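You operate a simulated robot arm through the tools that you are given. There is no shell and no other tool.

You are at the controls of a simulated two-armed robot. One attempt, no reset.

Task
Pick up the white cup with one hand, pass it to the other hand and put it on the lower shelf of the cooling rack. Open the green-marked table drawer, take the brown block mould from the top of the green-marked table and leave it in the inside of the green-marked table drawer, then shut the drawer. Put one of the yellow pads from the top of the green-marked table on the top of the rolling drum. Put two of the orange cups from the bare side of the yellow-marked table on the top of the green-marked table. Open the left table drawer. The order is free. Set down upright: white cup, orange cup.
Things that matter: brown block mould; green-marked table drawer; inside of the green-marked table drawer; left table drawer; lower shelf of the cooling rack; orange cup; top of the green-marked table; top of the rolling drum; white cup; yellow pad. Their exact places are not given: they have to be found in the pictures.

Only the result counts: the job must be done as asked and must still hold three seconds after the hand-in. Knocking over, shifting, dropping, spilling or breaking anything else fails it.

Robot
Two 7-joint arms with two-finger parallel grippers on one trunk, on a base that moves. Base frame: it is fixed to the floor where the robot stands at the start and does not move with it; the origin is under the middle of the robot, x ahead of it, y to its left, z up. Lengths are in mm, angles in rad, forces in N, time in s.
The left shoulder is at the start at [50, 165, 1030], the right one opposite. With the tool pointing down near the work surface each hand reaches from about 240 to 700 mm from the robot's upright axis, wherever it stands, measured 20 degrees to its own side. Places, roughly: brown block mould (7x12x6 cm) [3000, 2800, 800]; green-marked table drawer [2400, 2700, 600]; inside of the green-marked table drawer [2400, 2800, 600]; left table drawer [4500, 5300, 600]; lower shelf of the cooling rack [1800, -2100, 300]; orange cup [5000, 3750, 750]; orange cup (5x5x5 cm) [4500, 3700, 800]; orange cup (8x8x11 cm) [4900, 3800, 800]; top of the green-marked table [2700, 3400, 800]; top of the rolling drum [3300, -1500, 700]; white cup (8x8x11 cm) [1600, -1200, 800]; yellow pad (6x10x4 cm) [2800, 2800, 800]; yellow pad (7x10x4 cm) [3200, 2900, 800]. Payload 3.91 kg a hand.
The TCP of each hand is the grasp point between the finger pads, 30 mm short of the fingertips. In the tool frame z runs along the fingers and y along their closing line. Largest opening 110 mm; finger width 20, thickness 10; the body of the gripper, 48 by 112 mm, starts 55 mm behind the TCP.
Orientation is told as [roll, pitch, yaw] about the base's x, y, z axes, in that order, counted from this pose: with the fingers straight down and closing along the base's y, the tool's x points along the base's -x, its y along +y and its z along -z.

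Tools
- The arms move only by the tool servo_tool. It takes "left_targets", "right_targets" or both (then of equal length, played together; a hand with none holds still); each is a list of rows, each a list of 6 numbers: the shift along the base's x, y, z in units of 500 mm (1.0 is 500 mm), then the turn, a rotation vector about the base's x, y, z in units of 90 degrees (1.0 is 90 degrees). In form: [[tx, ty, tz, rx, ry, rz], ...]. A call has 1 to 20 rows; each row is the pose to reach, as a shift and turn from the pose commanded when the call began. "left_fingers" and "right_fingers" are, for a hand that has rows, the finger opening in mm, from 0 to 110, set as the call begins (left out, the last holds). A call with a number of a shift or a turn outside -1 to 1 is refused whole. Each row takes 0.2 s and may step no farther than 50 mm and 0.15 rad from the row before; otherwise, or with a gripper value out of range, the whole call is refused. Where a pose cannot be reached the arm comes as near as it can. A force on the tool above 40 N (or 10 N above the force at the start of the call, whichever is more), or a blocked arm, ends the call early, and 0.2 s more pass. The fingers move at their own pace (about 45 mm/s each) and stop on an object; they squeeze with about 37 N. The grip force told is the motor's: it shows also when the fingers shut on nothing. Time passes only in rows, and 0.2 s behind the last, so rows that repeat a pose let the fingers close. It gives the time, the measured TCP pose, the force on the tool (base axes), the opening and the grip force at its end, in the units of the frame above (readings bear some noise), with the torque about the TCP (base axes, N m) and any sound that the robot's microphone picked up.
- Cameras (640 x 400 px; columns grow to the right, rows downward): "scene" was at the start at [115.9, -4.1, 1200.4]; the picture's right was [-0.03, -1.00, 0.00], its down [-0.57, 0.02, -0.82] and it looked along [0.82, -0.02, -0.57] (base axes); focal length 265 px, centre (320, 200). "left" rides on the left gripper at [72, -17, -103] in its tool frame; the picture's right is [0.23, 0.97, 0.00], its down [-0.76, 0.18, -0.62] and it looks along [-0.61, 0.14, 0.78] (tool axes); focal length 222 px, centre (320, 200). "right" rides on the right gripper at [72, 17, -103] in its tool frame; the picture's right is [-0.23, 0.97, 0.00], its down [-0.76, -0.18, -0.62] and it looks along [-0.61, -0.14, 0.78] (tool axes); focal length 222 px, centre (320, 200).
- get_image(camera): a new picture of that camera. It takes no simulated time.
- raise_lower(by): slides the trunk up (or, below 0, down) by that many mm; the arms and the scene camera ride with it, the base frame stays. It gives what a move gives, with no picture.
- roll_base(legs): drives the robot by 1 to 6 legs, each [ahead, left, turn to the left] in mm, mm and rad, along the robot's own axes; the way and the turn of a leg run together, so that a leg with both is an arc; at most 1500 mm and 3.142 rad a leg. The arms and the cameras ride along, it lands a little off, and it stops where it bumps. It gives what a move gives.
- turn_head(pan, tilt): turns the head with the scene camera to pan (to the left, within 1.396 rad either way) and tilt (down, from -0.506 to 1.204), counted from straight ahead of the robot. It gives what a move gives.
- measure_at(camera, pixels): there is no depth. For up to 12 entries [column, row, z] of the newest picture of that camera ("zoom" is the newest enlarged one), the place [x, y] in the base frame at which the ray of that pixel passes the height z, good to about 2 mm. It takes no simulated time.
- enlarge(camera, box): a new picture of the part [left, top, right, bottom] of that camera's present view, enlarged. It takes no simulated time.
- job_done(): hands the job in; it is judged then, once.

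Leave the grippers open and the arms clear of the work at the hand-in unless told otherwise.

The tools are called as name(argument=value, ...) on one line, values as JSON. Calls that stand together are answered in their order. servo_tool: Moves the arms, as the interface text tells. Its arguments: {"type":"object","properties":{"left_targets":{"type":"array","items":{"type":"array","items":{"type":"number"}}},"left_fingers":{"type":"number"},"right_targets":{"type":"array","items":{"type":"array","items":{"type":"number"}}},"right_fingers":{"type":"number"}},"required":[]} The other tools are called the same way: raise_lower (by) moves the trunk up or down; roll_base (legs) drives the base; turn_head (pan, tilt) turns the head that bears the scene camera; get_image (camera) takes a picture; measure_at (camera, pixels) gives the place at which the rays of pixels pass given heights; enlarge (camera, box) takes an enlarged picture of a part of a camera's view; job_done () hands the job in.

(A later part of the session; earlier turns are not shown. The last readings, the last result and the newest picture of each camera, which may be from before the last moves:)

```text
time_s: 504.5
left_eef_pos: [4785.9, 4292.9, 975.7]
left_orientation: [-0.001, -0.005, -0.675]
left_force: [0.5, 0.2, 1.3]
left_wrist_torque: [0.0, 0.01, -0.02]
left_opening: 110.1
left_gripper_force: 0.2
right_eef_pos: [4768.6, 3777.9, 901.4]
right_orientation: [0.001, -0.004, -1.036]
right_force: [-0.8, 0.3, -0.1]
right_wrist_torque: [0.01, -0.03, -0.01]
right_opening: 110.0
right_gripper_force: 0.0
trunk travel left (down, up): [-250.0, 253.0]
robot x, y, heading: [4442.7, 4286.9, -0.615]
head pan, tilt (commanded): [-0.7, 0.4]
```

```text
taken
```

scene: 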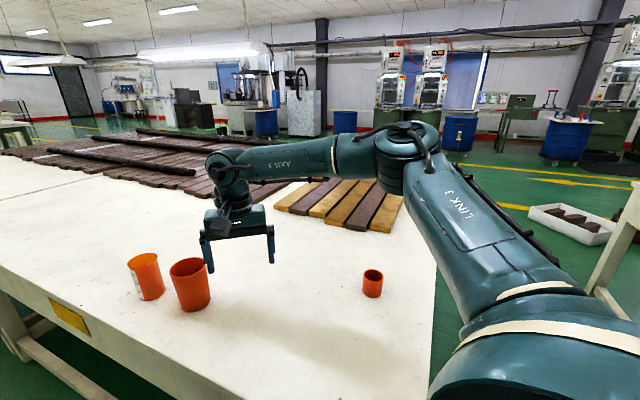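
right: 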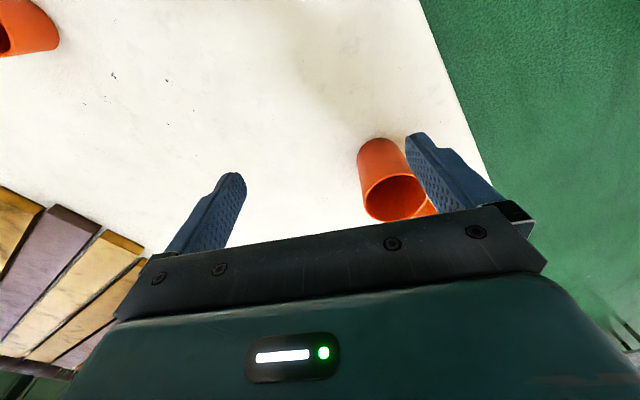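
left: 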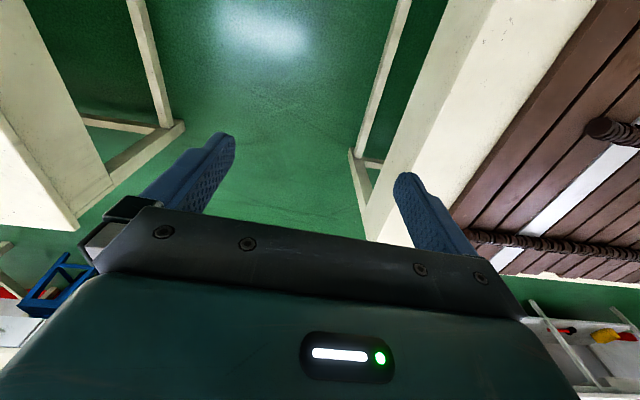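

The right elbow has drifted into an awkward swivel; I'll do the remaining picks with the left hand instead. First I raise and retract the right hand.

servo_tool(right_targets=[[0, 0, 0.08, 0, 0, 0], [0, 0, 0.16, 0, 0, 0], [-0.03, 0.02, 0.24, 0, 0, 0.05], [-0.09, 0.06, 0.27, 0, 0, 0.1], [-0.15, 0.1, 0.28, 0, 0, 0.15], [-0.21, 0.15, 0.28, 0, 0, 0.2], [-0.27, 0.19, 0.28, 0, 0, 0.25], [-0.33, 0.23, 0.28, 0, 0, 0.27]])

roll_base(legs=[[77, 81, 0], [0, 0, -0.589]])

turn_head(pan=0.1, tilt=0.7)

get_image(camera="scene")

```text
time_s: 506.3
left_eef_pos: [4783.3, 4293.4, 976.1]
left_orientation: [-0.002, -0.006, -0.676]
left_force: [-0.5, -0.5, -0.8]
left_wrist_torque: [0.02, 0.04, -0.05]
left_opening: 110.0
left_gripper_force: 0.0
right_eef_pos: [4602.5, 3893.5, 1040.3]
right_orientation: [0.003, -0.002, -0.611]
right_force: [-0.5, -0.6, -0.1]
right_wrist_torque: [-0.01, -0.02, 0.02]
right_opening: 110.0
right_gripper_force: 0.1
trunk travel left (down, up): [-250.0, 253.0]
robot x, y, heading: [4443.6, 4283.7, -0.612]
head pan, tilt (commanded): [-0.7, 0.4]
```

```text
time_s: 509.3
left_eef_pos: [4841.7, 4125.4, 977.7]
left_orientation: [-0.002, -0.006, -1.266]
left_force: [0.0, 0.4, 0.2]
left_wrist_torque: [-0.02, -0.01, 0.03]
left_opening: 110.2
left_gripper_force: 0.2
right_eef_pos: [4467.3, 3892.0, 1040.0]
right_orientation: [-0.002, -0.002, -1.204]
right_force: [-0.2, -0.2, -0.1]
right_wrist_torque: [0.0, 0.0, -0.03]
right_opening: 110.0
right_gripper_force: 0.0
trunk travel left (down, up): [-250.0, 253.0]
robot x, y, heading: [4555.8, 4308.7, -1.204]
head pan, tilt (commanded): [-0.7, 0.4]
```

```text
time_s: 510.4
left_eef_pos: [4841.6, 4124.5, 976.5]
left_orientation: [-0.003, -0.007, -1.267]
left_force: [0.2, -0.7, -1.1]
left_wrist_torque: [0.01, 0.0, -0.01]
left_opening: 109.9
left_gripper_force: 0.0
right_eef_pos: [4467.0, 3892.4, 1040.6]
right_orientation: [0.0, -0.001, -1.205]
right_force: [-0.4, 0.0, -0.3]
right_wrist_torque: [0.05, 0.01, -0.02]
right_opening: 110.1
right_gripper_force: 0.0
trunk travel left (down, up): [-250.0, 253.0]
robot x, y, heading: [4555.2, 4307.7, -1.202]
head pan, tilt (commanded): [0.099, 0.7]
```

```text
taken
```

scene: 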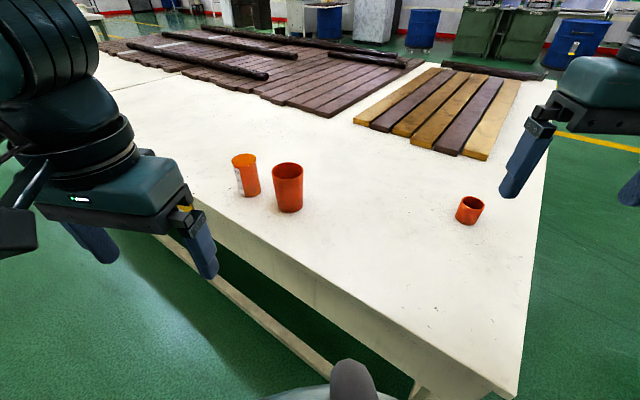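

Good view now. I enlarge and measure the cups from here.

enlarge(camera="scene", box=[200, 130, 360, 230])

```text
4.00 times, centred on (280, 180) of scene
```

zoom: 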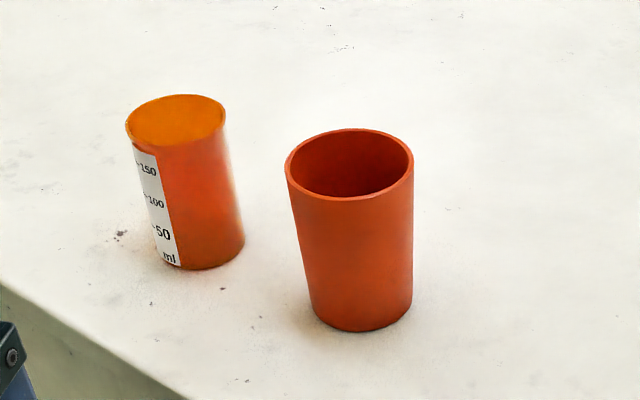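

measure_at(camera="zoom", pixels=[[349, 165, 874], [362, 308, 764], [286, 165, 874], [413, 163, 874], [349, 130, 874], [349, 200, 874], [362, 332, 764], [175, 120, 874], [205, 250, 764]])

```text
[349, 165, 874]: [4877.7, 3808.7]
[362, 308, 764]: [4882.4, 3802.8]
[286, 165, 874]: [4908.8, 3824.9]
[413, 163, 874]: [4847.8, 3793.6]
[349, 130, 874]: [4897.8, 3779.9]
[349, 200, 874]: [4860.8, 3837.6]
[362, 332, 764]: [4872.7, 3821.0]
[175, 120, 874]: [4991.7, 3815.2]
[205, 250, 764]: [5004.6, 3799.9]
```

Cup 1 centre ≈ (4880,3806), rim z≈874, diameter ≈69; the filled cup is ~118 mm away. I bring the left hand above cup 1, yawing +0.37 rad for clearance from the filled cup.

servo_tool(left_targets=[[0.0096, -0.08, 0, 0, 0, 0.03], [0.0192, -0.159, 0, 0, 0, 0.06], [0.0288, -0.239, 0, 0, 0, 0.09], [0.0384, -0.319, 0, 0, 0, 0.12], [0.048, -0.398, 0, 0, 0, 0.15], [0.0576, -0.478, 0, 0, 0, 0.18], [0.0672, -0.557, 0, 0, 0, 0.21], [0.0768, -0.637, 0, 0, 0, 0.235], [0.0768, -0.637, 0, 0, 0, 0.235]], left_fingers=110)

get_image(camera="left")

```text
time_s: 512.5
left_eef_pos: [4879.4, 3806.2, 976.6]
left_orientation: [-0.001, -0.005, -0.897]
left_force: [-0.2, 0.0, 0.3]
left_wrist_torque: [0.02, -0.01, 0.01]
left_opening: 110.0
left_gripper_force: 0.0
right_eef_pos: [4469.6, 3893.2, 1040.0]
right_orientation: [0.0, -0.003, -1.204]
right_force: [-0.5, 0.0, -0.5]
right_wrist_torque: [0.01, 0.0, 0.0]
right_opening: 109.9
right_gripper_force: 0.0
trunk travel left (down, up): [-250.0, 253.0]
robot x, y, heading: [4558.0, 4305.7, -1.203]
head pan, tilt (commanded): [0.099, 0.7]
```

```text
taken
```

left: 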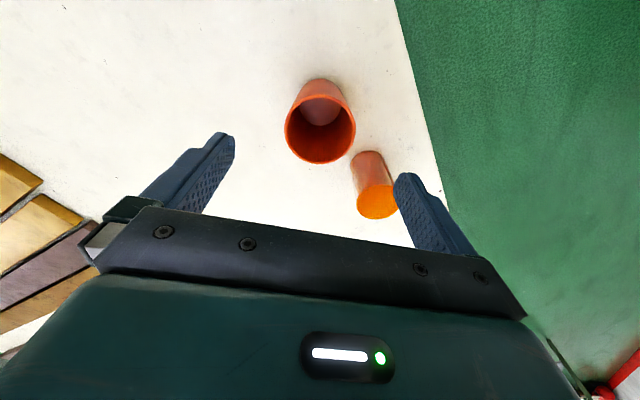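

measure_at(camera="left", pixels=[[320, 80, 874], [320, 163, 874], [284, 124, 874], [356, 128, 874], [377, 201, 860], [370, 160, 764], [320, 122, 874]])

```text
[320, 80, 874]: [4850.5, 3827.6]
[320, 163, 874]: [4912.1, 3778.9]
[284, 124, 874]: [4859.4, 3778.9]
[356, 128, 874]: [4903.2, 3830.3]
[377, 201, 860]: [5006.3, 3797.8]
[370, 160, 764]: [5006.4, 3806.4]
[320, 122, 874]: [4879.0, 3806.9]
```

Centred on cup 1. I descend to TCP z≈840 and close.

servo_tool(left_targets=[[0.002, -0.002, -0.08, 0, 0, 0], [0.002, -0.002, -0.16, 0, 0, 0], [0.002, -0.002, -0.24, 0, 0, 0], [0.002, -0.002, -0.272, 0, 0, 0], [0.002, -0.002, -0.272, 0, 0, 0]])

get_image(camera="left")

servo_tool(left_targets=[[0, 0, 0, 0, 0, 0], [0, 0, 0, 0, 0, 0], [0, 0, 0, 0, 0, 0], [0, 0, 0, 0, 0, 0], [0, 0, 0, 0, 0, 0], [0, 0, 0, 0, 0, 0]], left_fingers=40)

```text
time_s: 513.6
left_eef_pos: [4879.5, 3805.3, 839.3]
left_orientation: [-0.002, -0.005, -0.897]
left_force: [0.6, 0.4, -0.2]
left_wrist_torque: [0.03, -0.01, 0.01]
left_opening: 109.9
left_gripper_force: 0.1
right_eef_pos: [4467.4, 3893.1, 1040.6]
right_orientation: [0.001, -0.002, -1.205]
right_force: [0.1, -0.8, -0.4]
right_wrist_torque: [0.0, 0.0, 0.04]
right_opening: 110.0
right_gripper_force: 0.0
trunk travel left (down, up): [-250.0, 253.0]
robot x, y, heading: [4554.8, 4305.2, -1.202]
head pan, tilt (commanded): [0.099, 0.7]
```

```text
taken
```

left: 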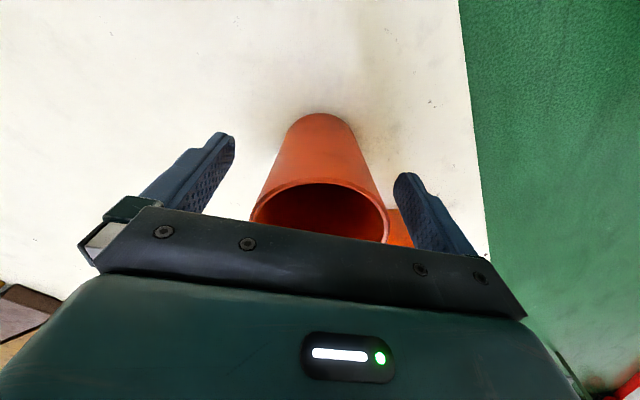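

```text
time_s: 515.0
left_eef_pos: [4879.4, 3806.4, 840.4]
left_orientation: [-0.002, -0.006, -0.898]
left_force: [0.7, -0.1, 0.7]
left_wrist_torque: [-0.03, 0.03, 0.01]
left_opening: 68.7
left_gripper_force: 37.4
right_eef_pos: [4467.6, 3892.4, 1040.2]
right_orientation: [-0.001, -0.001, -1.204]
right_force: [0.1, 0.0, 0.2]
right_wrist_torque: [0.01, 0.02, -0.02]
right_opening: 109.7
right_gripper_force: 0.1
trunk travel left (down, up): [-250.0, 253.0]
robot x, y, heading: [4556.2, 4307.0, -1.205]
head pan, tilt (commanded): [0.099, 0.7]
```

Gripped (68.7 mm). I lift it 160 mm and draw the hand back towards the robot.

servo_tool(left_targets=[[0, 0, 0.03, 0, 0, 0], [0, 0, 0.09, 0, 0, 0], [0, 0, 0.16, 0, 0, 0], [0, 0, 0.24, 0, 0, 0], [0, 0, 0.31, 0, 0, 0], [-0.02, 0.06, 0.34, 0, 0, -0.03], [-0.045, 0.13, 0.36, 0, 0, -0.07], [-0.07, 0.2, 0.36, 0, 0, -0.1], [-0.1, 0.28, 0.36, 0, 0, -0.14], [-0.13, 0.36, 0.36, 0, 0, -0.18], [-0.15, 0.42, 0.36, 0, 0, -0.2]])

get_image(camera="scene")

get_image(camera="left")

```text
time_s: 517.5
left_eef_pos: [4806.5, 4015.8, 1019.6]
left_orientation: [-0.001, -0.005, -1.215]
left_force: [0.7, 0.0, -0.1]
left_wrist_torque: [0.0, -0.01, 0.0]
left_opening: 68.4
left_gripper_force: 36.8
right_eef_pos: [4468.0, 3892.3, 1040.2]
right_orientation: [-0.002, 0.0, -1.205]
right_force: [-0.4, -0.9, 0.7]
right_wrist_torque: [-0.01, 0.02, -0.02]
right_opening: 110.1
right_gripper_force: 0.0
trunk travel left (down, up): [-250.0, 253.0]
robot x, y, heading: [4555.2, 4310.4, -1.199]
head pan, tilt (commanded): [0.099, 0.7]
```

```text
taken
```

scene: 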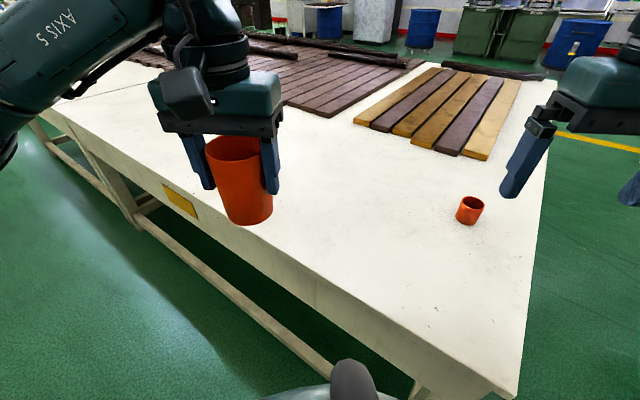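

```text
taken
```

left: 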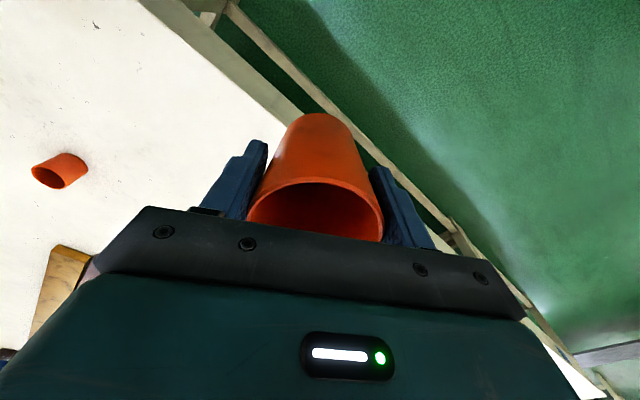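

Cup 1 is held. I try to reach the small cup with the right hand from here (it lies more to the right, which this arm posture may allow).

measure_at(camera="scene", pixels=[[470, 202, 814], [470, 218, 764], [459, 203, 814], [483, 203, 814]])

servo_tool(right_targets=[[0.004, -0.08, -0.01, 0, 0, 0], [0.008, -0.16, -0.02, 0, 0, 0], [0.012, -0.24, -0.04, 0, 0, 0], [0.016, -0.32, -0.06, 0, 0, 0], [0.02, -0.4, -0.08, 0, 0, 0], [0.024, -0.47, -0.1, 0, 0, 0]], right_fingers=110)

get_image(camera="right")

```text
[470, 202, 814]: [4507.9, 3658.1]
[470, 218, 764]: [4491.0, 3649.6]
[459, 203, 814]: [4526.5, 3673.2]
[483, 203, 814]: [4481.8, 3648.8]
```

```text
time_s: 518.9
left_eef_pos: [4805.0, 4014.6, 1020.0]
left_orientation: [-0.001, -0.003, -1.213]
left_force: [-0.1, 0.5, -0.7]
left_wrist_torque: [0.06, -0.01, 0.01]
left_opening: 68.5
left_gripper_force: 37.0
right_eef_pos: [4478.5, 3656.5, 989.5]
right_orientation: [0.002, -0.001, -1.205]
right_force: [0.1, -0.6, 0.4]
right_wrist_torque: [0.01, -0.01, -0.03]
right_opening: 109.9
right_gripper_force: 0.0
trunk travel left (down, up): [-250.0, 253.0]
robot x, y, heading: [4557.3, 4307.8, -1.204]
head pan, tilt (commanded): [0.099, 0.7]
```

```text
taken
```

right: 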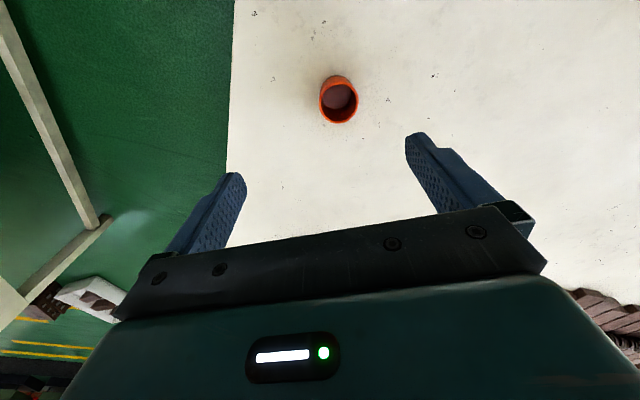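

The right hand reaches it. I measure the small cup in the right wrist view.

measure_at(camera="right", pixels=[[320, 103, 814], [358, 103, 814], [339, 84, 814], [340, 123, 814], [339, 103, 814], [338, 90, 764]])

enlarge(camera="right", box=[290, 60, 390, 140])

```text
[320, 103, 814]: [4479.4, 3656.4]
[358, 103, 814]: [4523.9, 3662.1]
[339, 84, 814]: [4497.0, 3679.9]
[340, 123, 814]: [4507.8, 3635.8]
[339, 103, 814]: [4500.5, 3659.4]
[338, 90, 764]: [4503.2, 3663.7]
```

```text
5.00 times, centred on (340, 100) of right
```

zoom: 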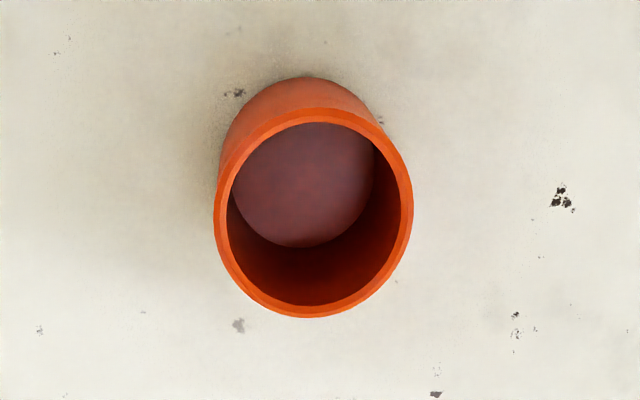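

Small cup centre ≈ (4500,3660). I move over it and descend to 850, then check.

servo_tool(right_targets=[[0.043, 0.007, -0.04, 0, 0, 0], [0.043, 0.007, -0.12, 0, 0, 0], [0.043, 0.007, -0.2, 0, 0, 0], [0.043, 0.007, -0.28, 0, 0, 0], [0.043, 0.007, -0.28, 0, 0, 0]])

get_image(camera="right")

```text
time_s: 520.0
left_eef_pos: [4806.2, 4013.2, 1021.2]
left_orientation: [-0.002, -0.003, -1.21]
left_force: [-0.5, 0.1, -0.1]
left_wrist_torque: [0.02, 0.04, 0.02]
left_opening: 68.7
left_gripper_force: 36.6
right_eef_pos: [4493.8, 3670.6, 852.7]
right_orientation: [0.002, -0.004, -1.204]
right_force: [0.1, -0.5, 0.0]
right_wrist_torque: [0.01, 0.03, 0.02]
right_opening: 109.9
right_gripper_force: 0.1
right hand out of reach, approached as far as the arm can: row 3, 4, 5
trunk travel left (down, up): [-250.0, 253.0]
robot x, y, heading: [4553.3, 4304.8, -1.206]
head pan, tilt (commanded): [0.099, 0.7]
```

```text
taken
```

right: 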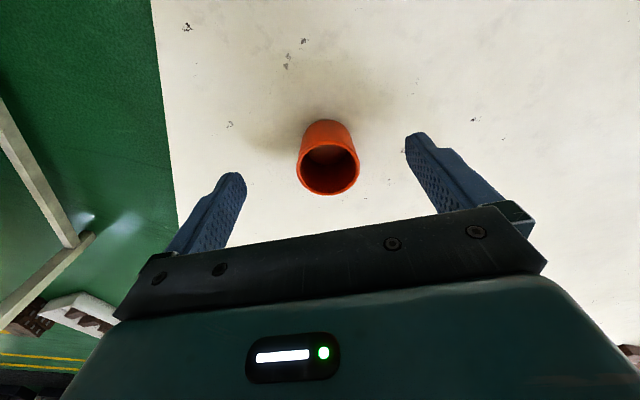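

measure_at(camera="right", pixels=[[297, 168, 814], [359, 168, 814], [329, 139, 814], [330, 195, 814]])

roll_base(legs=[[45, 0, 0]])

get_image(camera="right")

```text
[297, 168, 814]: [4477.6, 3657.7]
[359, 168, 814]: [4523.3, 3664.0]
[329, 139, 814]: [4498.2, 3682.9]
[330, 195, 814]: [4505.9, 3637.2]
```

```text
time_s: 521.0
left_eef_pos: [4823.0, 3972.9, 1020.7]
left_orientation: [-0.002, -0.003, -1.212]
left_force: [0.4, -0.8, -0.7]
left_wrist_torque: [-0.04, 0.01, 0.01]
left_opening: 68.4
left_gripper_force: 37.1
right_eef_pos: [4509.4, 3628.2, 853.9]
right_orientation: [0.002, -0.004, -1.206]
right_force: [0.4, 0.5, -0.5]
right_wrist_torque: [0.01, -0.01, -0.01]
right_opening: 110.1
right_gripper_force: 0.0
trunk travel left (down, up): [-250.0, 253.0]
robot x, y, heading: [4569.4, 4264.0, -1.204]
head pan, tilt (commanded): [0.099, 0.7]
```

```text
taken
```

right: 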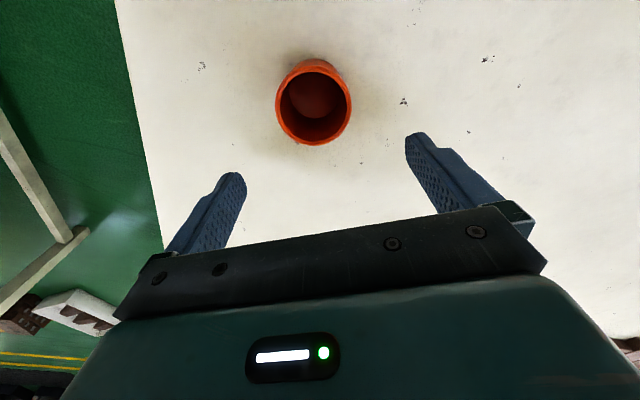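

Cup centre (4501,3660) confirmed. I shift back onto it and descend to z≈802.

servo_tool(right_targets=[[-0.017, 0.063, 0, 0, 0, 0], [-0.017, 0.063, -0.04, 0, 0, 0], [-0.017, 0.063, -0.08, 0, 0, 0], [-0.017, 0.063, -0.104, 0, 0, 0], [-0.017, 0.063, -0.104, 0, 0, 0]])

get_image(camera="right")

```text
time_s: 522.1
left_eef_pos: [4823.3, 3973.8, 1019.6]
left_orientation: [-0.001, -0.006, -1.211]
left_force: [0.4, 0.2, -0.3]
left_wrist_torque: [0.0, -0.02, -0.02]
left_opening: 68.5
left_gripper_force: 37.4
right_eef_pos: [4500.7, 3659.9, 801.8]
right_orientation: [0.002, -0.003, -1.205]
right_force: [0.1, 0.5, 0.1]
right_wrist_torque: [0.03, 0.0, -0.01]
right_opening: 109.8
right_gripper_force: 0.0
trunk travel left (down, up): [-250.0, 253.0]
robot x, y, heading: [4569.4, 4263.0, -1.202]
head pan, tilt (commanded): [0.099, 0.7]
```

```text
taken
```

right: 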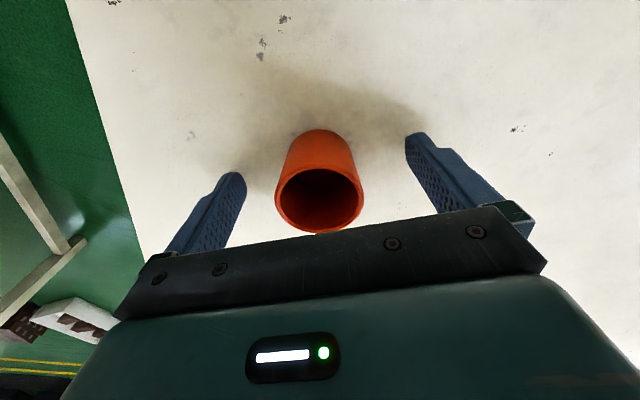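

Well centred. I close the right fingers on the small cup and lift.

servo_tool(right_targets=[[0, 0, 0, 0, 0, 0], [0, 0, 0, 0, 0, 0], [0, 0, 0, 0, 0, 0], [0, 0, 0, 0, 0, 0], [0, 0, 0, 0, 0, 0], [0, 0, 0, 0, 0, 0], [0, 0, 0, 0, 0, 0]], right_fingers=25)

servo_tool(right_targets=[[0, 0, 0.03, 0, 0, 0], [0, 0, 0.09, 0, 0, 0], [0, 0, 0.16, 0, 0, 0], [0, 0, 0.23, 0, 0, 0], [-0.01, 0.05, 0.29, 0, 0, 0], [-0.03, 0.12, 0.33, 0, 0, 0], [-0.05, 0.19, 0.36, 0, 0, 0], [-0.07, 0.26, 0.4, 0, 0, 0], [-0.09, 0.33, 0.42, 0, 0, 0], [-0.11, 0.39, 0.42, 0, 0, 0]])

get_image(camera="right")

get_image(camera="scene")

```text
time_s: 523.8
left_eef_pos: [4822.6, 3973.9, 1019.0]
left_orientation: [-0.002, -0.004, -1.213]
left_force: [0.1, -0.4, -0.6]
left_wrist_torque: [-0.01, 0.01, -0.02]
left_opening: 68.7
left_gripper_force: 36.2
right_eef_pos: [4501.8, 3660.0, 801.3]
right_orientation: [0.001, -0.003, -1.203]
right_force: [0.4, 0.0, -0.5]
right_wrist_torque: [-0.02, -0.02, 0.03]
right_opening: 45.3
right_gripper_force: 37.1
trunk travel left (down, up): [-250.0, 253.0]
robot x, y, heading: [4573.1, 4265.7, -1.208]
head pan, tilt (commanded): [0.099, 0.7]
```

```text
time_s: 526.0
left_eef_pos: [4822.7, 3974.4, 1020.5]
left_orientation: [-0.003, -0.007, -1.213]
left_force: [-0.4, 0.1, -0.2]
left_wrist_torque: [-0.03, 0.0, -0.01]
left_opening: 68.5
left_gripper_force: 36.8
right_eef_pos: [4445.6, 3855.1, 1011.3]
right_orientation: [0.002, -0.003, -1.205]
right_force: [-0.1, 0.0, 0.1]
right_wrist_torque: [-0.02, 0.0, 0.0]
right_opening: 45.1
right_gripper_force: 36.8
trunk travel left (down, up): [-250.0, 253.0]
robot x, y, heading: [4569.7, 4261.7, -1.206]
head pan, tilt (commanded): [0.099, 0.7]
```

```text
taken
```

right: 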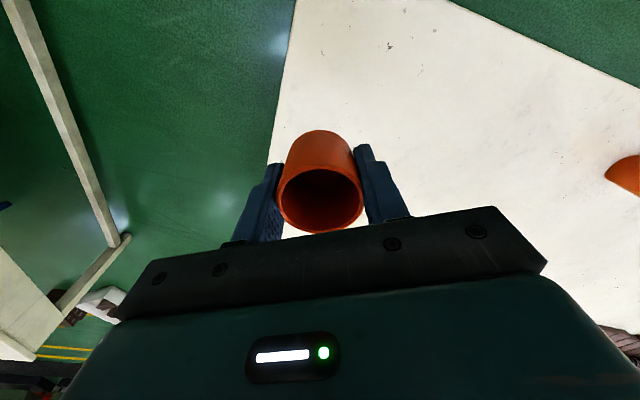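

```text
taken
```

scene: 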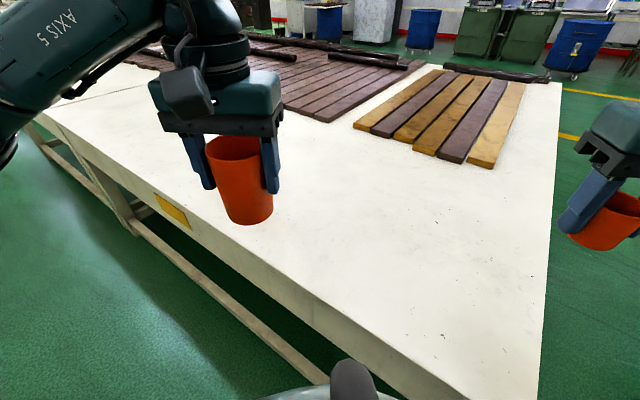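

Both cups are held. I turn clockwise and drive round the table corner towards the corridor, facing the green-marked table's right edge.

roll_base(legs=[[0, 0, -2.077], [475, 0, 0], [144, 404, 0]])

turn_head(pan=0.0, tilt=0.6)

get_image(camera="scene")

```text
time_s: 537.5
left_eef_pos: [3521.8, 3881.7, 1020.6]
left_orientation: [-0.003, -0.006, 2.982]
left_force: [0.5, 1.2, 0.1]
left_wrist_torque: [0.0, -0.02, -0.01]
left_opening: 68.3
left_gripper_force: 37.2
right_eef_pos: [3604.5, 4267.1, 1011.5]
right_orientation: [0.002, -0.003, 2.989]
right_force: [-1.0, -0.2, -0.4]
right_wrist_torque: [0.03, 0.01, -0.01]
right_opening: 44.4
right_gripper_force: 37.3
trunk travel left (down, up): [-250.0, 253.0]
robot x, y, heading: [3900.7, 3955.0, 2.99]
head pan, tilt (commanded): [0.099, 0.7]
```

```text
time_s: 538.1
left_eef_pos: [3521.8, 3883.3, 1021.1]
left_orientation: [-0.002, -0.005, 2.981]
left_force: [-0.6, -0.1, -0.5]
left_wrist_torque: [0.01, -0.01, -0.02]
left_opening: 68.5
left_gripper_force: 37.1
right_eef_pos: [3604.8, 4266.7, 1010.3]
right_orientation: [0.003, -0.003, 2.991]
right_force: [-0.3, 0.0, -1.4]
right_wrist_torque: [0.0, 0.04, 0.0]
right_opening: 44.5
right_gripper_force: 36.4
trunk travel left (down, up): [-250.0, 253.0]
robot x, y, heading: [3899.4, 3953.5, 2.992]
head pan, tilt (commanded): [0.0, 0.6]
```

```text
taken
```

scene: 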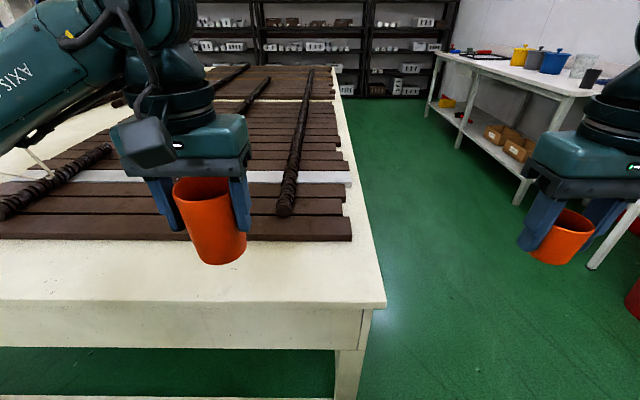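

I see the bare right margin of the green table (between the bars at row ~240 and the edge at row ~300). I measure it.

measure_at(camera="scene", pixels=[[385, 302, 764], [352, 240, 764], [100, 241, 764], [100, 302, 764], [300, 240, 764], [300, 303, 764], [370, 240, 764]])

```text
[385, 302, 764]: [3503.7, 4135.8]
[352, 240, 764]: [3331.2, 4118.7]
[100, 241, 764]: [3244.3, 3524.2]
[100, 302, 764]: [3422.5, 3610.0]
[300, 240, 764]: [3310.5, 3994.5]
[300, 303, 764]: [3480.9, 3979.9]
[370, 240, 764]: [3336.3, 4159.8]
```

The margin is ~170 mm wide. I'll set the tall cup at ≈(3345,3650) and the small one at ≈(3395,4010). I lower both hands a bit (staying below the lamp) and shift the base left.

servo_tool(left_targets=[[0, 0, -0.06, 0, 0, 0], [0, 0, -0.12, 0, 0, 0], [0, 0, -0.12, 0, 0, 0]], right_targets=[[0, 0, -0.06, 0, 0, 0], [0, 0, -0.12, 0, 0, 0], [0, 0, -0.12, 0, 0, 0]])

roll_base(legs=[[-16, 233, 0]])

get_image(camera="scene")

```text
time_s: 538.9
left_eef_pos: [3521.9, 3882.5, 961.0]
left_orientation: [-0.002, -0.006, 2.981]
left_force: [-0.1, 0.1, 0.6]
left_wrist_torque: [0.02, 0.0, -0.01]
left_opening: 68.5
left_gripper_force: 37.4
right_eef_pos: [3604.2, 4266.6, 951.2]
right_orientation: [0.002, -0.003, 2.988]
right_force: [0.1, -0.5, -0.1]
right_wrist_torque: [-0.01, 0.01, -0.02]
right_opening: 44.5
right_gripper_force: 36.8
trunk travel left (down, up): [-250.0, 253.0]
robot x, y, heading: [3902.6, 3953.2, 2.988]
head pan, tilt (commanded): [0.0, 0.6]
```

```text
time_s: 541.6
left_eef_pos: [3502.6, 3647.1, 961.8]
left_orientation: [0.0, -0.004, 2.981]
left_force: [0.4, -0.2, -0.2]
left_wrist_torque: [0.01, -0.03, 0.03]
left_opening: 68.4
left_gripper_force: 37.3
right_eef_pos: [3583.9, 4030.6, 951.7]
right_orientation: [0.001, -0.003, 2.989]
right_force: [0.9, 0.3, -0.9]
right_wrist_torque: [0.01, 0.03, 0.0]
right_opening: 44.5
right_gripper_force: 36.6
trunk travel left (down, up): [-250.0, 253.0]
robot x, y, heading: [3880.4, 3722.7, 2.987]
head pan, tilt (commanded): [0.0, 0.6]
```

```text
taken
```

scene: 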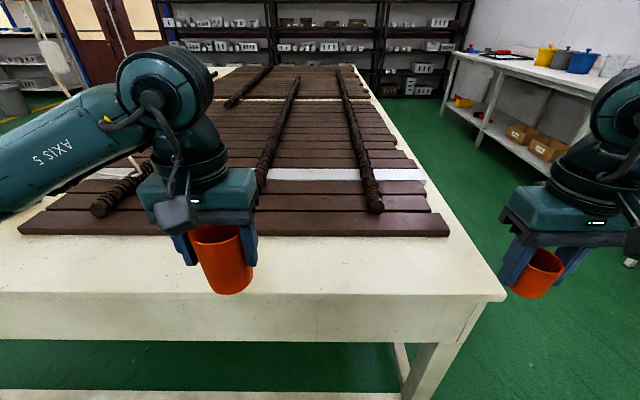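

I move the left hand over the margin spot (3345,3650) and lower the tall cup close to the table.

servo_tool(left_targets=[[-0.08, 0.002, 0, 0, 0, 0], [-0.16, 0.003, 0, 0, 0, 0], [-0.24, 0.005, 0, 0, 0, 0], [-0.315, 0.006, 0, 0, 0, 0], [-0.315, 0.006, -0.07, 0, 0, 0], [-0.315, 0.006, -0.14, 0, 0, 0], [-0.315, 0.006, -0.2, 0, 0, 0], [-0.315, 0.006, -0.2, 0, 0, 0]])

get_image(camera="scene")

get_image(camera="left")

```text
time_s: 543.4
left_eef_pos: [3345.0, 3650.6, 861.1]
left_orientation: [-0.002, -0.006, 2.98]
left_force: [-0.3, 0.1, 0.0]
left_wrist_torque: [-0.02, -0.02, 0.03]
left_opening: 68.4
left_gripper_force: 37.9
right_eef_pos: [3584.4, 4032.2, 951.7]
right_orientation: [0.001, -0.004, 2.99]
right_force: [-1.0, 0.5, 0.0]
right_wrist_torque: [0.01, 0.01, 0.0]
right_opening: 44.2
right_gripper_force: 37.5
trunk travel left (down, up): [-250.0, 253.0]
robot x, y, heading: [3876.5, 3720.7, 2.992]
head pan, tilt (commanded): [0.0, 0.6]
```

```text
taken
```

scene: 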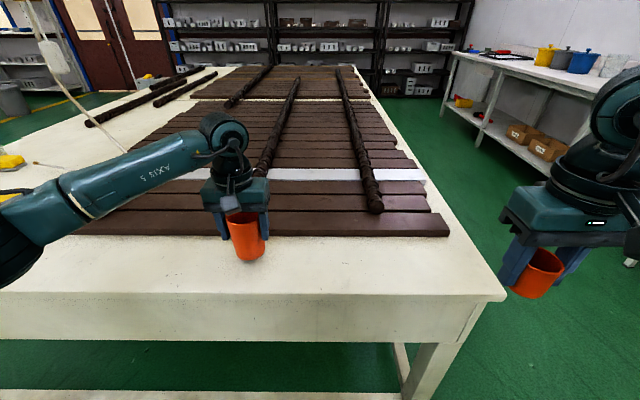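

```text
taken
```

left: 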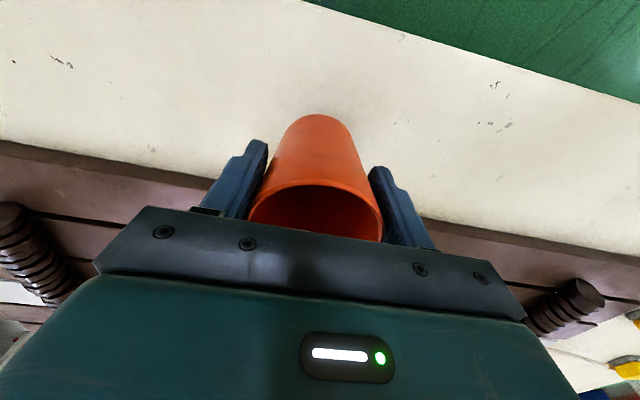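

The cup hangs just above the margin, clear of the bars. I lower it in small steps until contact.

servo_tool(left_targets=[[0, 0, -0.012, 0, 0, 0], [0, 0, -0.024, 0, 0, 0], [0, 0, -0.03, 0, 0, 0]])

servo_tool(left_targets=[[0, 0, -0.006, 0, 0, 0]])

servo_tool(left_targets=[[0, 0, -0.006, 0, 0, 0]])

servo_tool(left_targets=[[0, 0, -0.006, 0, 0, 0]])

```text
time_s: 544.2
left_eef_pos: [3344.6, 3649.8, 845.1]
left_orientation: [-0.002, -0.006, 2.981]
left_force: [0.2, -0.8, 0.0]
left_wrist_torque: [-0.02, -0.02, 0.02]
left_opening: 68.3
left_gripper_force: 37.7
right_eef_pos: [3583.9, 4033.0, 951.1]
right_orientation: [0.002, -0.003, 2.989]
right_force: [0.1, 0.6, 0.0]
right_wrist_torque: [-0.03, 0.02, -0.03]
right_opening: 44.5
right_gripper_force: 37.6
trunk travel left (down, up): [-250.0, 253.0]
robot x, y, heading: [3881.2, 3719.8, 2.991]
head pan, tilt (commanded): [0.0, 0.6]
```

```text
time_s: 544.6
left_eef_pos: [3345.1, 3650.1, 842.7]
left_orientation: [-0.002, -0.006, 2.981]
left_force: [0.1, 0.8, -0.2]
left_wrist_torque: [-0.02, -0.03, -0.01]
left_opening: 68.6
left_gripper_force: 36.9
right_eef_pos: [3584.8, 4031.9, 951.5]
right_orientation: [0.003, -0.002, 2.989]
right_force: [-0.1, -0.3, 1.0]
right_wrist_torque: [-0.02, 0.01, -0.01]
right_opening: 44.5
right_gripper_force: 36.9
trunk travel left (down, up): [-250.0, 253.0]
robot x, y, heading: [3879.3, 3722.9, 2.985]
head pan, tilt (commanded): [0.0, 0.6]
```

```text
time_s: 545.0
left_eef_pos: [3345.4, 3650.9, 839.5]
left_orientation: [0.001, -0.005, 2.982]
left_force: [0.1, 0.1, -0.2]
left_wrist_torque: [-0.03, 0.0, 0.01]
left_opening: 68.4
left_gripper_force: 37.4
right_eef_pos: [3584.8, 4032.1, 950.9]
right_orientation: [0.002, -0.004, 2.991]
right_force: [0.0, 0.4, 0.1]
right_wrist_torque: [-0.01, -0.02, 0.0]
right_opening: 44.5
right_gripper_force: 36.8
trunk travel left (down, up): [-250.0, 253.0]
robot x, y, heading: [3875.8, 3718.6, 2.993]
head pan, tilt (commanded): [0.0, 0.6]
```

```text
time_s: 545.4
left_eef_pos: [3344.7, 3650.5, 837.8]
left_orientation: [-0.001, -0.007, 2.981]
left_force: [1.7, -1.7, 13.1]
left_wrist_torque: [-0.03, -0.11, 0.02]
left_opening: 68.2
left_gripper_force: 37.3
right_eef_pos: [3586.9, 4032.0, 950.8]
right_orientation: [0.003, -0.005, 2.99]
right_force: [0.3, 0.4, -0.1]
right_wrist_torque: [-0.01, 0.02, -0.05]
right_opening: 44.6
right_gripper_force: 37.4
trunk travel left (down, up): [-250.0, 253.0]
robot x, y, heading: [3880.9, 3718.6, 2.991]
head pan, tilt (commanded): [0.0, 0.6]
```

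Contact (13 N). I open the left fingers and raise the hand straight up.

servo_tool(left_targets=[[0, 0, 0.002, 0, 0, 0], [0, 0, 0.002, 0, 0, 0], [0, 0, 0.002, 0, 0, 0], [0, 0, 0.002, 0, 0, 0], [0, 0, 0.002, 0, 0, 0], [0, 0, 0.05, 0, 0, 0], [0, 0, 0.12, 0, 0, 0], [0, 0, 0.19, 0, 0, 0], [0, 0, 0.25, 0, 0, 0], [0.06, 0, 0.25, 0, 0, 0], [0.14, 0, 0.25, 0, 0, 0], [0.22, 0, 0.25, 0, 0, 0], [0.3, 0, 0.25, 0, 0, 0]], left_fingers=110)

get_image(camera="scene")

```text
time_s: 548.2
left_eef_pos: [3495.5, 3650.8, 962.1]
left_orientation: [-0.003, -0.005, 2.983]
left_force: [0.5, -0.9, -0.7]
left_wrist_torque: [0.03, -0.01, 0.0]
left_opening: 110.1
left_gripper_force: 0.0
right_eef_pos: [3584.5, 4032.2, 952.0]
right_orientation: [0.001, -0.004, 2.99]
right_force: [-0.1, 0.0, -0.3]
right_wrist_torque: [0.01, 0.0, -0.03]
right_opening: 44.4
right_gripper_force: 37.0
trunk travel left (down, up): [-250.0, 253.0]
robot x, y, heading: [3881.6, 3720.1, 2.992]
head pan, tilt (commanded): [0.0, 0.6]
```

```text
taken
```

scene: 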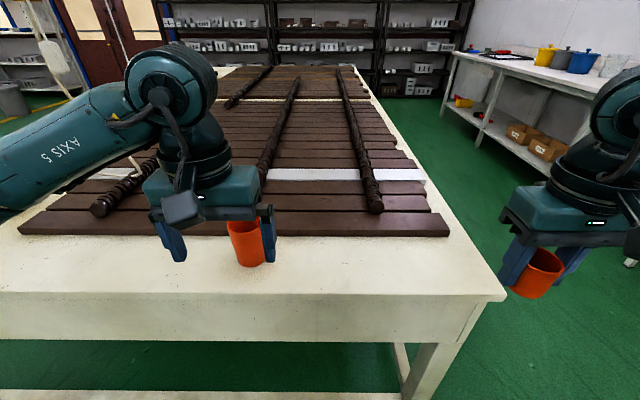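

The tall cup stands upright on the green table. Now I move the right hand with the small cup over (3395,4015).

servo_tool(right_targets=[[-0.076, -0.007, 0, 0, 0, 0], [-0.152, -0.014, 0, 0, 0, 0], [-0.228, -0.02, 0, 0, 0, 0], [-0.304, -0.027, 0, 0, 0, 0], [-0.378, -0.034, 0, 0, 0, 0], [-0.378, -0.034, -0.06, 0, 0, 0], [-0.378, -0.034, -0.13, 0, 0, 0], [-0.378, -0.034, -0.2, 0, 0, 0], [-0.378, -0.034, -0.2, 0, 0, 0]])

get_image(camera="scene")

get_image(camera="right")

```text
time_s: 550.2
left_eef_pos: [3494.3, 3650.6, 961.0]
left_orientation: [-0.003, -0.005, 2.981]
left_force: [-0.2, -0.6, 0.1]
left_wrist_torque: [-0.02, 0.01, 0.01]
left_opening: 110.1
left_gripper_force: 0.0
right_eef_pos: [3395.6, 4015.5, 849.9]
right_orientation: [0.003, -0.002, 2.989]
right_force: [-0.5, -0.2, 0.6]
right_wrist_torque: [0.03, 0.01, -0.01]
right_opening: 44.5
right_gripper_force: 36.8
trunk travel left (down, up): [-250.0, 253.0]
robot x, y, heading: [3879.5, 3717.7, 2.99]
head pan, tilt (commanded): [0.0, 0.6]
```

```text
taken
```

scene: 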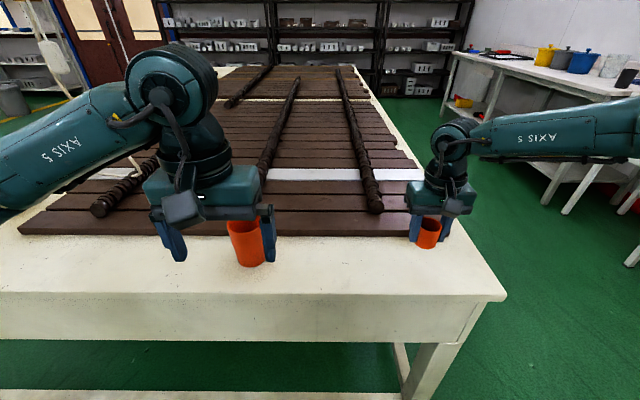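

```text
taken
```

right: 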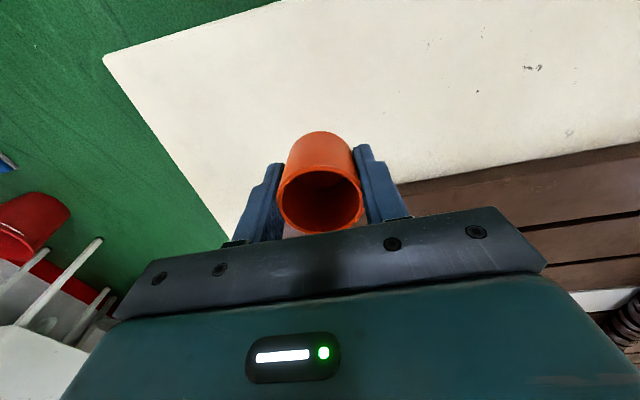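

It's over the bare margin near the back corner. I lower in steps until contact.

servo_tool(right_targets=[[0, 0, -0.03, 0, 0, 0], [0, 0, -0.06, 0, 0, 0], [0, 0, -0.086, 0, 0, 0]])

servo_tool(right_targets=[[0, 0, -0.006, 0, 0, 0]])

servo_tool(right_targets=[[0, 0, -0.006, 0, 0, 0]])

servo_tool(right_targets=[[0, 0, -0.006, 0, 0, 0]])

```text
time_s: 551.0
left_eef_pos: [3496.0, 3651.4, 960.8]
left_orientation: [-0.004, -0.005, 2.982]
left_force: [0.1, -0.9, 0.4]
left_wrist_torque: [0.0, 0.0, -0.01]
left_opening: 109.8
left_gripper_force: 0.0
right_eef_pos: [3399.3, 4017.8, 809.9]
right_orientation: [0.002, -0.006, 2.988]
right_force: [0.7, -0.5, 0.6]
right_wrist_torque: [0.03, 0.0, 0.01]
right_opening: 44.5
right_gripper_force: 36.6
right hand out of reach, approached as far as the arm can: row 3
trunk travel left (down, up): [-250.0, 253.0]
robot x, y, heading: [3881.3, 3723.8, 2.988]
head pan, tilt (commanded): [0.0, 0.6]
```

```text
time_s: 551.4
left_eef_pos: [3495.0, 3650.9, 960.3]
left_orientation: [-0.002, -0.005, 2.98]
left_force: [-1.1, 0.0, 0.7]
left_wrist_torque: [-0.01, 0.01, -0.01]
left_opening: 110.1
left_gripper_force: 0.0
right_eef_pos: [3400.6, 4016.9, 807.5]
right_orientation: [0.002, -0.006, 2.989]
right_force: [-0.3, -0.5, 0.0]
right_wrist_torque: [0.01, -0.01, 0.0]
right_opening: 44.1
right_gripper_force: 37.4
trunk travel left (down, up): [-250.0, 253.0]
robot x, y, heading: [3879.9, 3719.6, 2.986]
head pan, tilt (commanded): [0.0, 0.6]
```

```text
time_s: 551.8
left_eef_pos: [3496.7, 3650.4, 961.5]
left_orientation: [-0.001, -0.004, 2.982]
left_force: [0.0, 0.3, 0.4]
left_wrist_torque: [0.01, 0.01, -0.01]
left_opening: 110.1
left_gripper_force: 0.2
right_eef_pos: [3401.0, 4017.2, 805.5]
right_orientation: [0.002, -0.005, 2.99]
right_force: [1.2, 0.1, -0.4]
right_wrist_torque: [0.05, 0.02, -0.02]
right_opening: 44.4
right_gripper_force: 37.3
trunk travel left (down, up): [-250.0, 253.0]
robot x, y, heading: [3879.0, 3718.7, 2.987]
head pan, tilt (commanded): [0.0, 0.6]
```

```text
time_s: 552.2
left_eef_pos: [3495.0, 3650.3, 962.0]
left_orientation: [-0.002, -0.006, 2.981]
left_force: [-0.2, -0.5, -0.7]
left_wrist_torque: [0.0, 0.0, 0.02]
left_opening: 109.9
left_gripper_force: 0.1
right_eef_pos: [3402.6, 4018.2, 802.9]
right_orientation: [0.001, -0.006, 2.99]
right_force: [-0.3, 0.6, 0.0]
right_wrist_torque: [0.03, 0.0, 0.0]
right_opening: 44.3
right_gripper_force: 36.8
right hand out of reach, approached as far as the arm can: row 1
trunk travel left (down, up): [-250.0, 253.0]
robot x, y, heading: [3878.8, 3723.8, 2.992]
head pan, tilt (commanded): [0.0, 0.6]
```

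servo_tool(right_targets=[[0.008, 0, -0.006, 0, 0, 0]])

servo_tool(right_targets=[[0.004, 0, -0.006, 0, 0, 0]])

```text
time_s: 552.6
left_eef_pos: [3496.5, 3651.3, 961.7]
left_orientation: [0.0, -0.005, 2.982]
left_force: [0.1, 0.4, 0.6]
left_wrist_torque: [-0.01, 0.02, -0.01]
left_opening: 109.7
left_gripper_force: 0.2
right_eef_pos: [3405.9, 4018.3, 801.9]
right_orientation: [0.001, -0.005, 2.989]
right_force: [-1.2, 1.5, 3.8]
right_wrist_torque: [0.02, 0.01, 0.02]
right_opening: 44.4
right_gripper_force: 36.4
trunk travel left (down, up): [-250.0, 253.0]
robot x, y, heading: [3878.8, 3718.4, 2.989]
head pan, tilt (commanded): [0.0, 0.6]
```

```text
time_s: 553.0
left_eef_pos: [3496.1, 3650.0, 962.4]
left_orientation: [-0.002, -0.006, 2.981]
left_force: [-0.4, -0.1, -0.2]
left_wrist_torque: [-0.01, -0.01, 0.01]
left_opening: 110.0
left_gripper_force: 0.0
right_eef_pos: [3407.4, 4017.7, 800.2]
right_orientation: [0.002, -0.011, 2.989]
right_force: [-6.2, 3.7, 18.6]
right_wrist_torque: [0.08, 0.03, -0.01]
right_opening: 44.4
right_gripper_force: 37.4
trunk travel left (down, up): [-250.0, 253.0]
robot x, y, heading: [3881.2, 3722.4, 2.987]
head pan, tilt (commanded): [0.0, 0.6]
```

Contact (19 N). I relieve slightly, open the right fingers and lift straight up.

servo_tool(right_targets=[[-0.003, 0, 0.005, 0, 0, 0], [-0.003, 0, 0.005, 0, 0, 0]])

servo_tool(right_targets=[[0, 0, 0, 0, 0, 0], [0, 0, 0, 0, 0, 0], [0, 0, 0, 0, 0, 0], [0, 0, 0, 0, 0, 0], [0, 0, 0, 0, 0, 0], [0, 0, 0.05, 0, 0, 0], [0, 0, 0.12, 0, 0, 0], [0, 0, 0.19, 0, 0, 0], [0, 0, 0.26, 0, 0, 0], [0.06, 0, 0.3, 0, 0, 0], [0.14, 0, 0.3, 0, 0, 0], [0.22, 0, 0.3, 0, 0, 0], [0.3, 0, 0.3, 0, 0, 0]], right_fingers=110)

get_image(camera="scene")

```text
time_s: 553.6
left_eef_pos: [3497.3, 3649.6, 960.9]
left_orientation: [-0.001, -0.005, 2.981]
left_force: [-0.4, 0.0, 0.3]
left_wrist_torque: [-0.01, 0.01, -0.01]
left_opening: 109.5
left_gripper_force: 0.0
right_eef_pos: [3406.3, 4016.9, 800.8]
right_orientation: [0.002, -0.006, 2.989]
right_force: [-5.7, 0.7, 13.6]
right_wrist_torque: [-0.02, 0.14, 0.02]
right_opening: 44.6
right_gripper_force: 36.8
trunk travel left (down, up): [-250.0, 253.0]
robot x, y, heading: [3878.3, 3718.2, 2.994]
head pan, tilt (commanded): [0.0, 0.6]
```

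```text
time_s: 556.4
left_eef_pos: [3494.8, 3650.9, 960.2]
left_orientation: [-0.002, -0.004, 2.98]
left_force: [0.3, -0.7, 0.4]
left_wrist_torque: [-0.02, -0.04, 0.03]
left_opening: 110.2
left_gripper_force: 0.0
right_eef_pos: [3558.4, 4019.2, 949.5]
right_orientation: [0.001, -0.002, 2.989]
right_force: [0.1, 0.3, 0.5]
right_wrist_torque: [-0.02, -0.01, -0.01]
right_opening: 109.9
right_gripper_force: 0.0
trunk travel left (down, up): [-250.0, 253.0]
robot x, y, heading: [3883.3, 3717.9, 2.994]
head pan, tilt (commanded): [0.0, 0.6]
```

```text
taken
```

scene: 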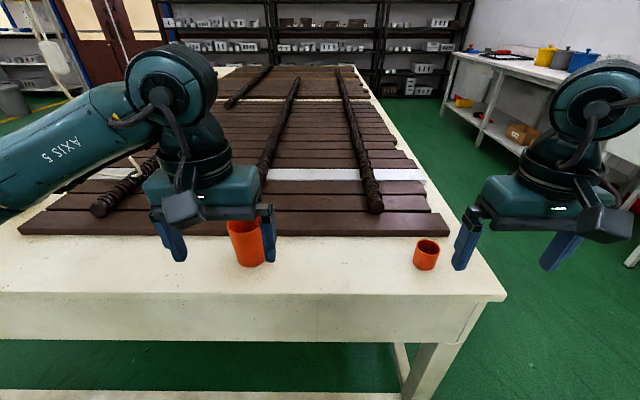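

Both orange cups stand upright on the green-marked table. Next: a yellow pad. I turn to face −y, pass the lamp end at x≈3900, then turn to face the green table's right edge near the pads.

roll_base(legs=[[0, 0, 1.573], [657, 121, 0], [348, -94, 0], [0, 0, -1.573]])

turn_head(pan=0.0, tilt=0.7)

get_image(camera="scene")

```text
time_s: 569.7
left_eef_pos: [3378.1, 2644.1, 962.4]
left_orientation: [-0.001, -0.005, 2.991]
left_force: [0.3, 1.0, -0.9]
left_wrist_torque: [0.03, 0.02, -0.02]
left_opening: 110.1
left_gripper_force: 0.1
right_eef_pos: [3436.6, 3013.3, 951.2]
right_orientation: [0.003, -0.004, 3.0]
right_force: [0.1, 0.6, 0.4]
right_wrist_torque: [0.01, 0.0, 0.0]
right_opening: 110.1
right_gripper_force: 0.1
trunk travel left (down, up): [-250.0, 253.0]
robot x, y, heading: [3762.1, 2713.9, 2.996]
head pan, tilt (commanded): [0.0, 0.6]
```

```text
time_s: 570.4
left_eef_pos: [3378.5, 2643.5, 961.9]
left_orientation: [-0.002, -0.005, 2.991]
left_force: [0.8, -0.6, 0.1]
left_wrist_torque: [-0.02, -0.03, 0.02]
left_opening: 110.0
left_gripper_force: 0.0
right_eef_pos: [3436.6, 3014.0, 950.2]
right_orientation: [0.003, -0.003, 3.0]
right_force: [-0.6, -1.1, -0.1]
right_wrist_torque: [0.02, -0.01, 0.03]
right_opening: 110.1
right_gripper_force: 0.0
trunk travel left (down, up): [-250.0, 253.0]
robot x, y, heading: [3763.5, 2720.9, 2.998]
head pan, tilt (commanded): [0.0, 0.7]
```

```text
taken
```

scene: 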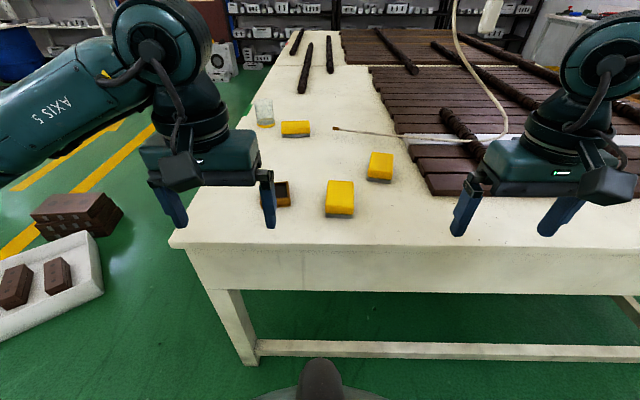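

I see pad 3 at (340,198), pad 2 at (380,167). I enlarge and measure pad 3.

enlarge(camera="scene", box=[280, 140, 420, 240])

```text
4.00 times, centred on (350, 190) of scene
```

zoom: 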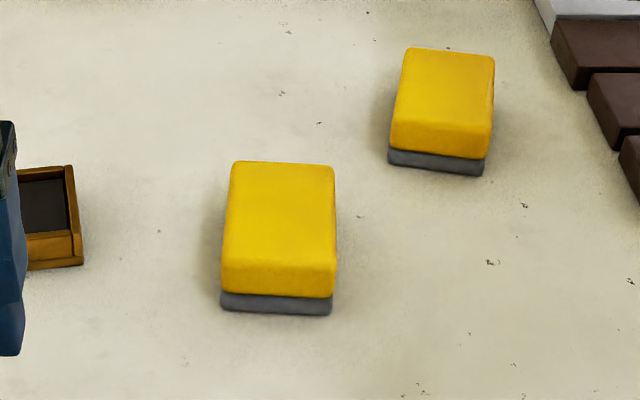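

measure_at(camera="zoom", pixels=[[232, 163, 803], [332, 166, 803], [336, 262, 803], [222, 258, 803], [221, 306, 763], [331, 312, 763], [280, 212, 803], [335, 210, 803], [224, 210, 803]])

```text
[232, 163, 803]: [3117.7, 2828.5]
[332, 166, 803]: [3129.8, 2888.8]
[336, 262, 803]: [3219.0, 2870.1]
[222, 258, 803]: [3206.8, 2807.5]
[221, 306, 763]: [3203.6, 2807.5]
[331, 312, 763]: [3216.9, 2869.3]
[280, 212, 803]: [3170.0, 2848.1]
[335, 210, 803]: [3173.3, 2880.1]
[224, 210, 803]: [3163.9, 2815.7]
```

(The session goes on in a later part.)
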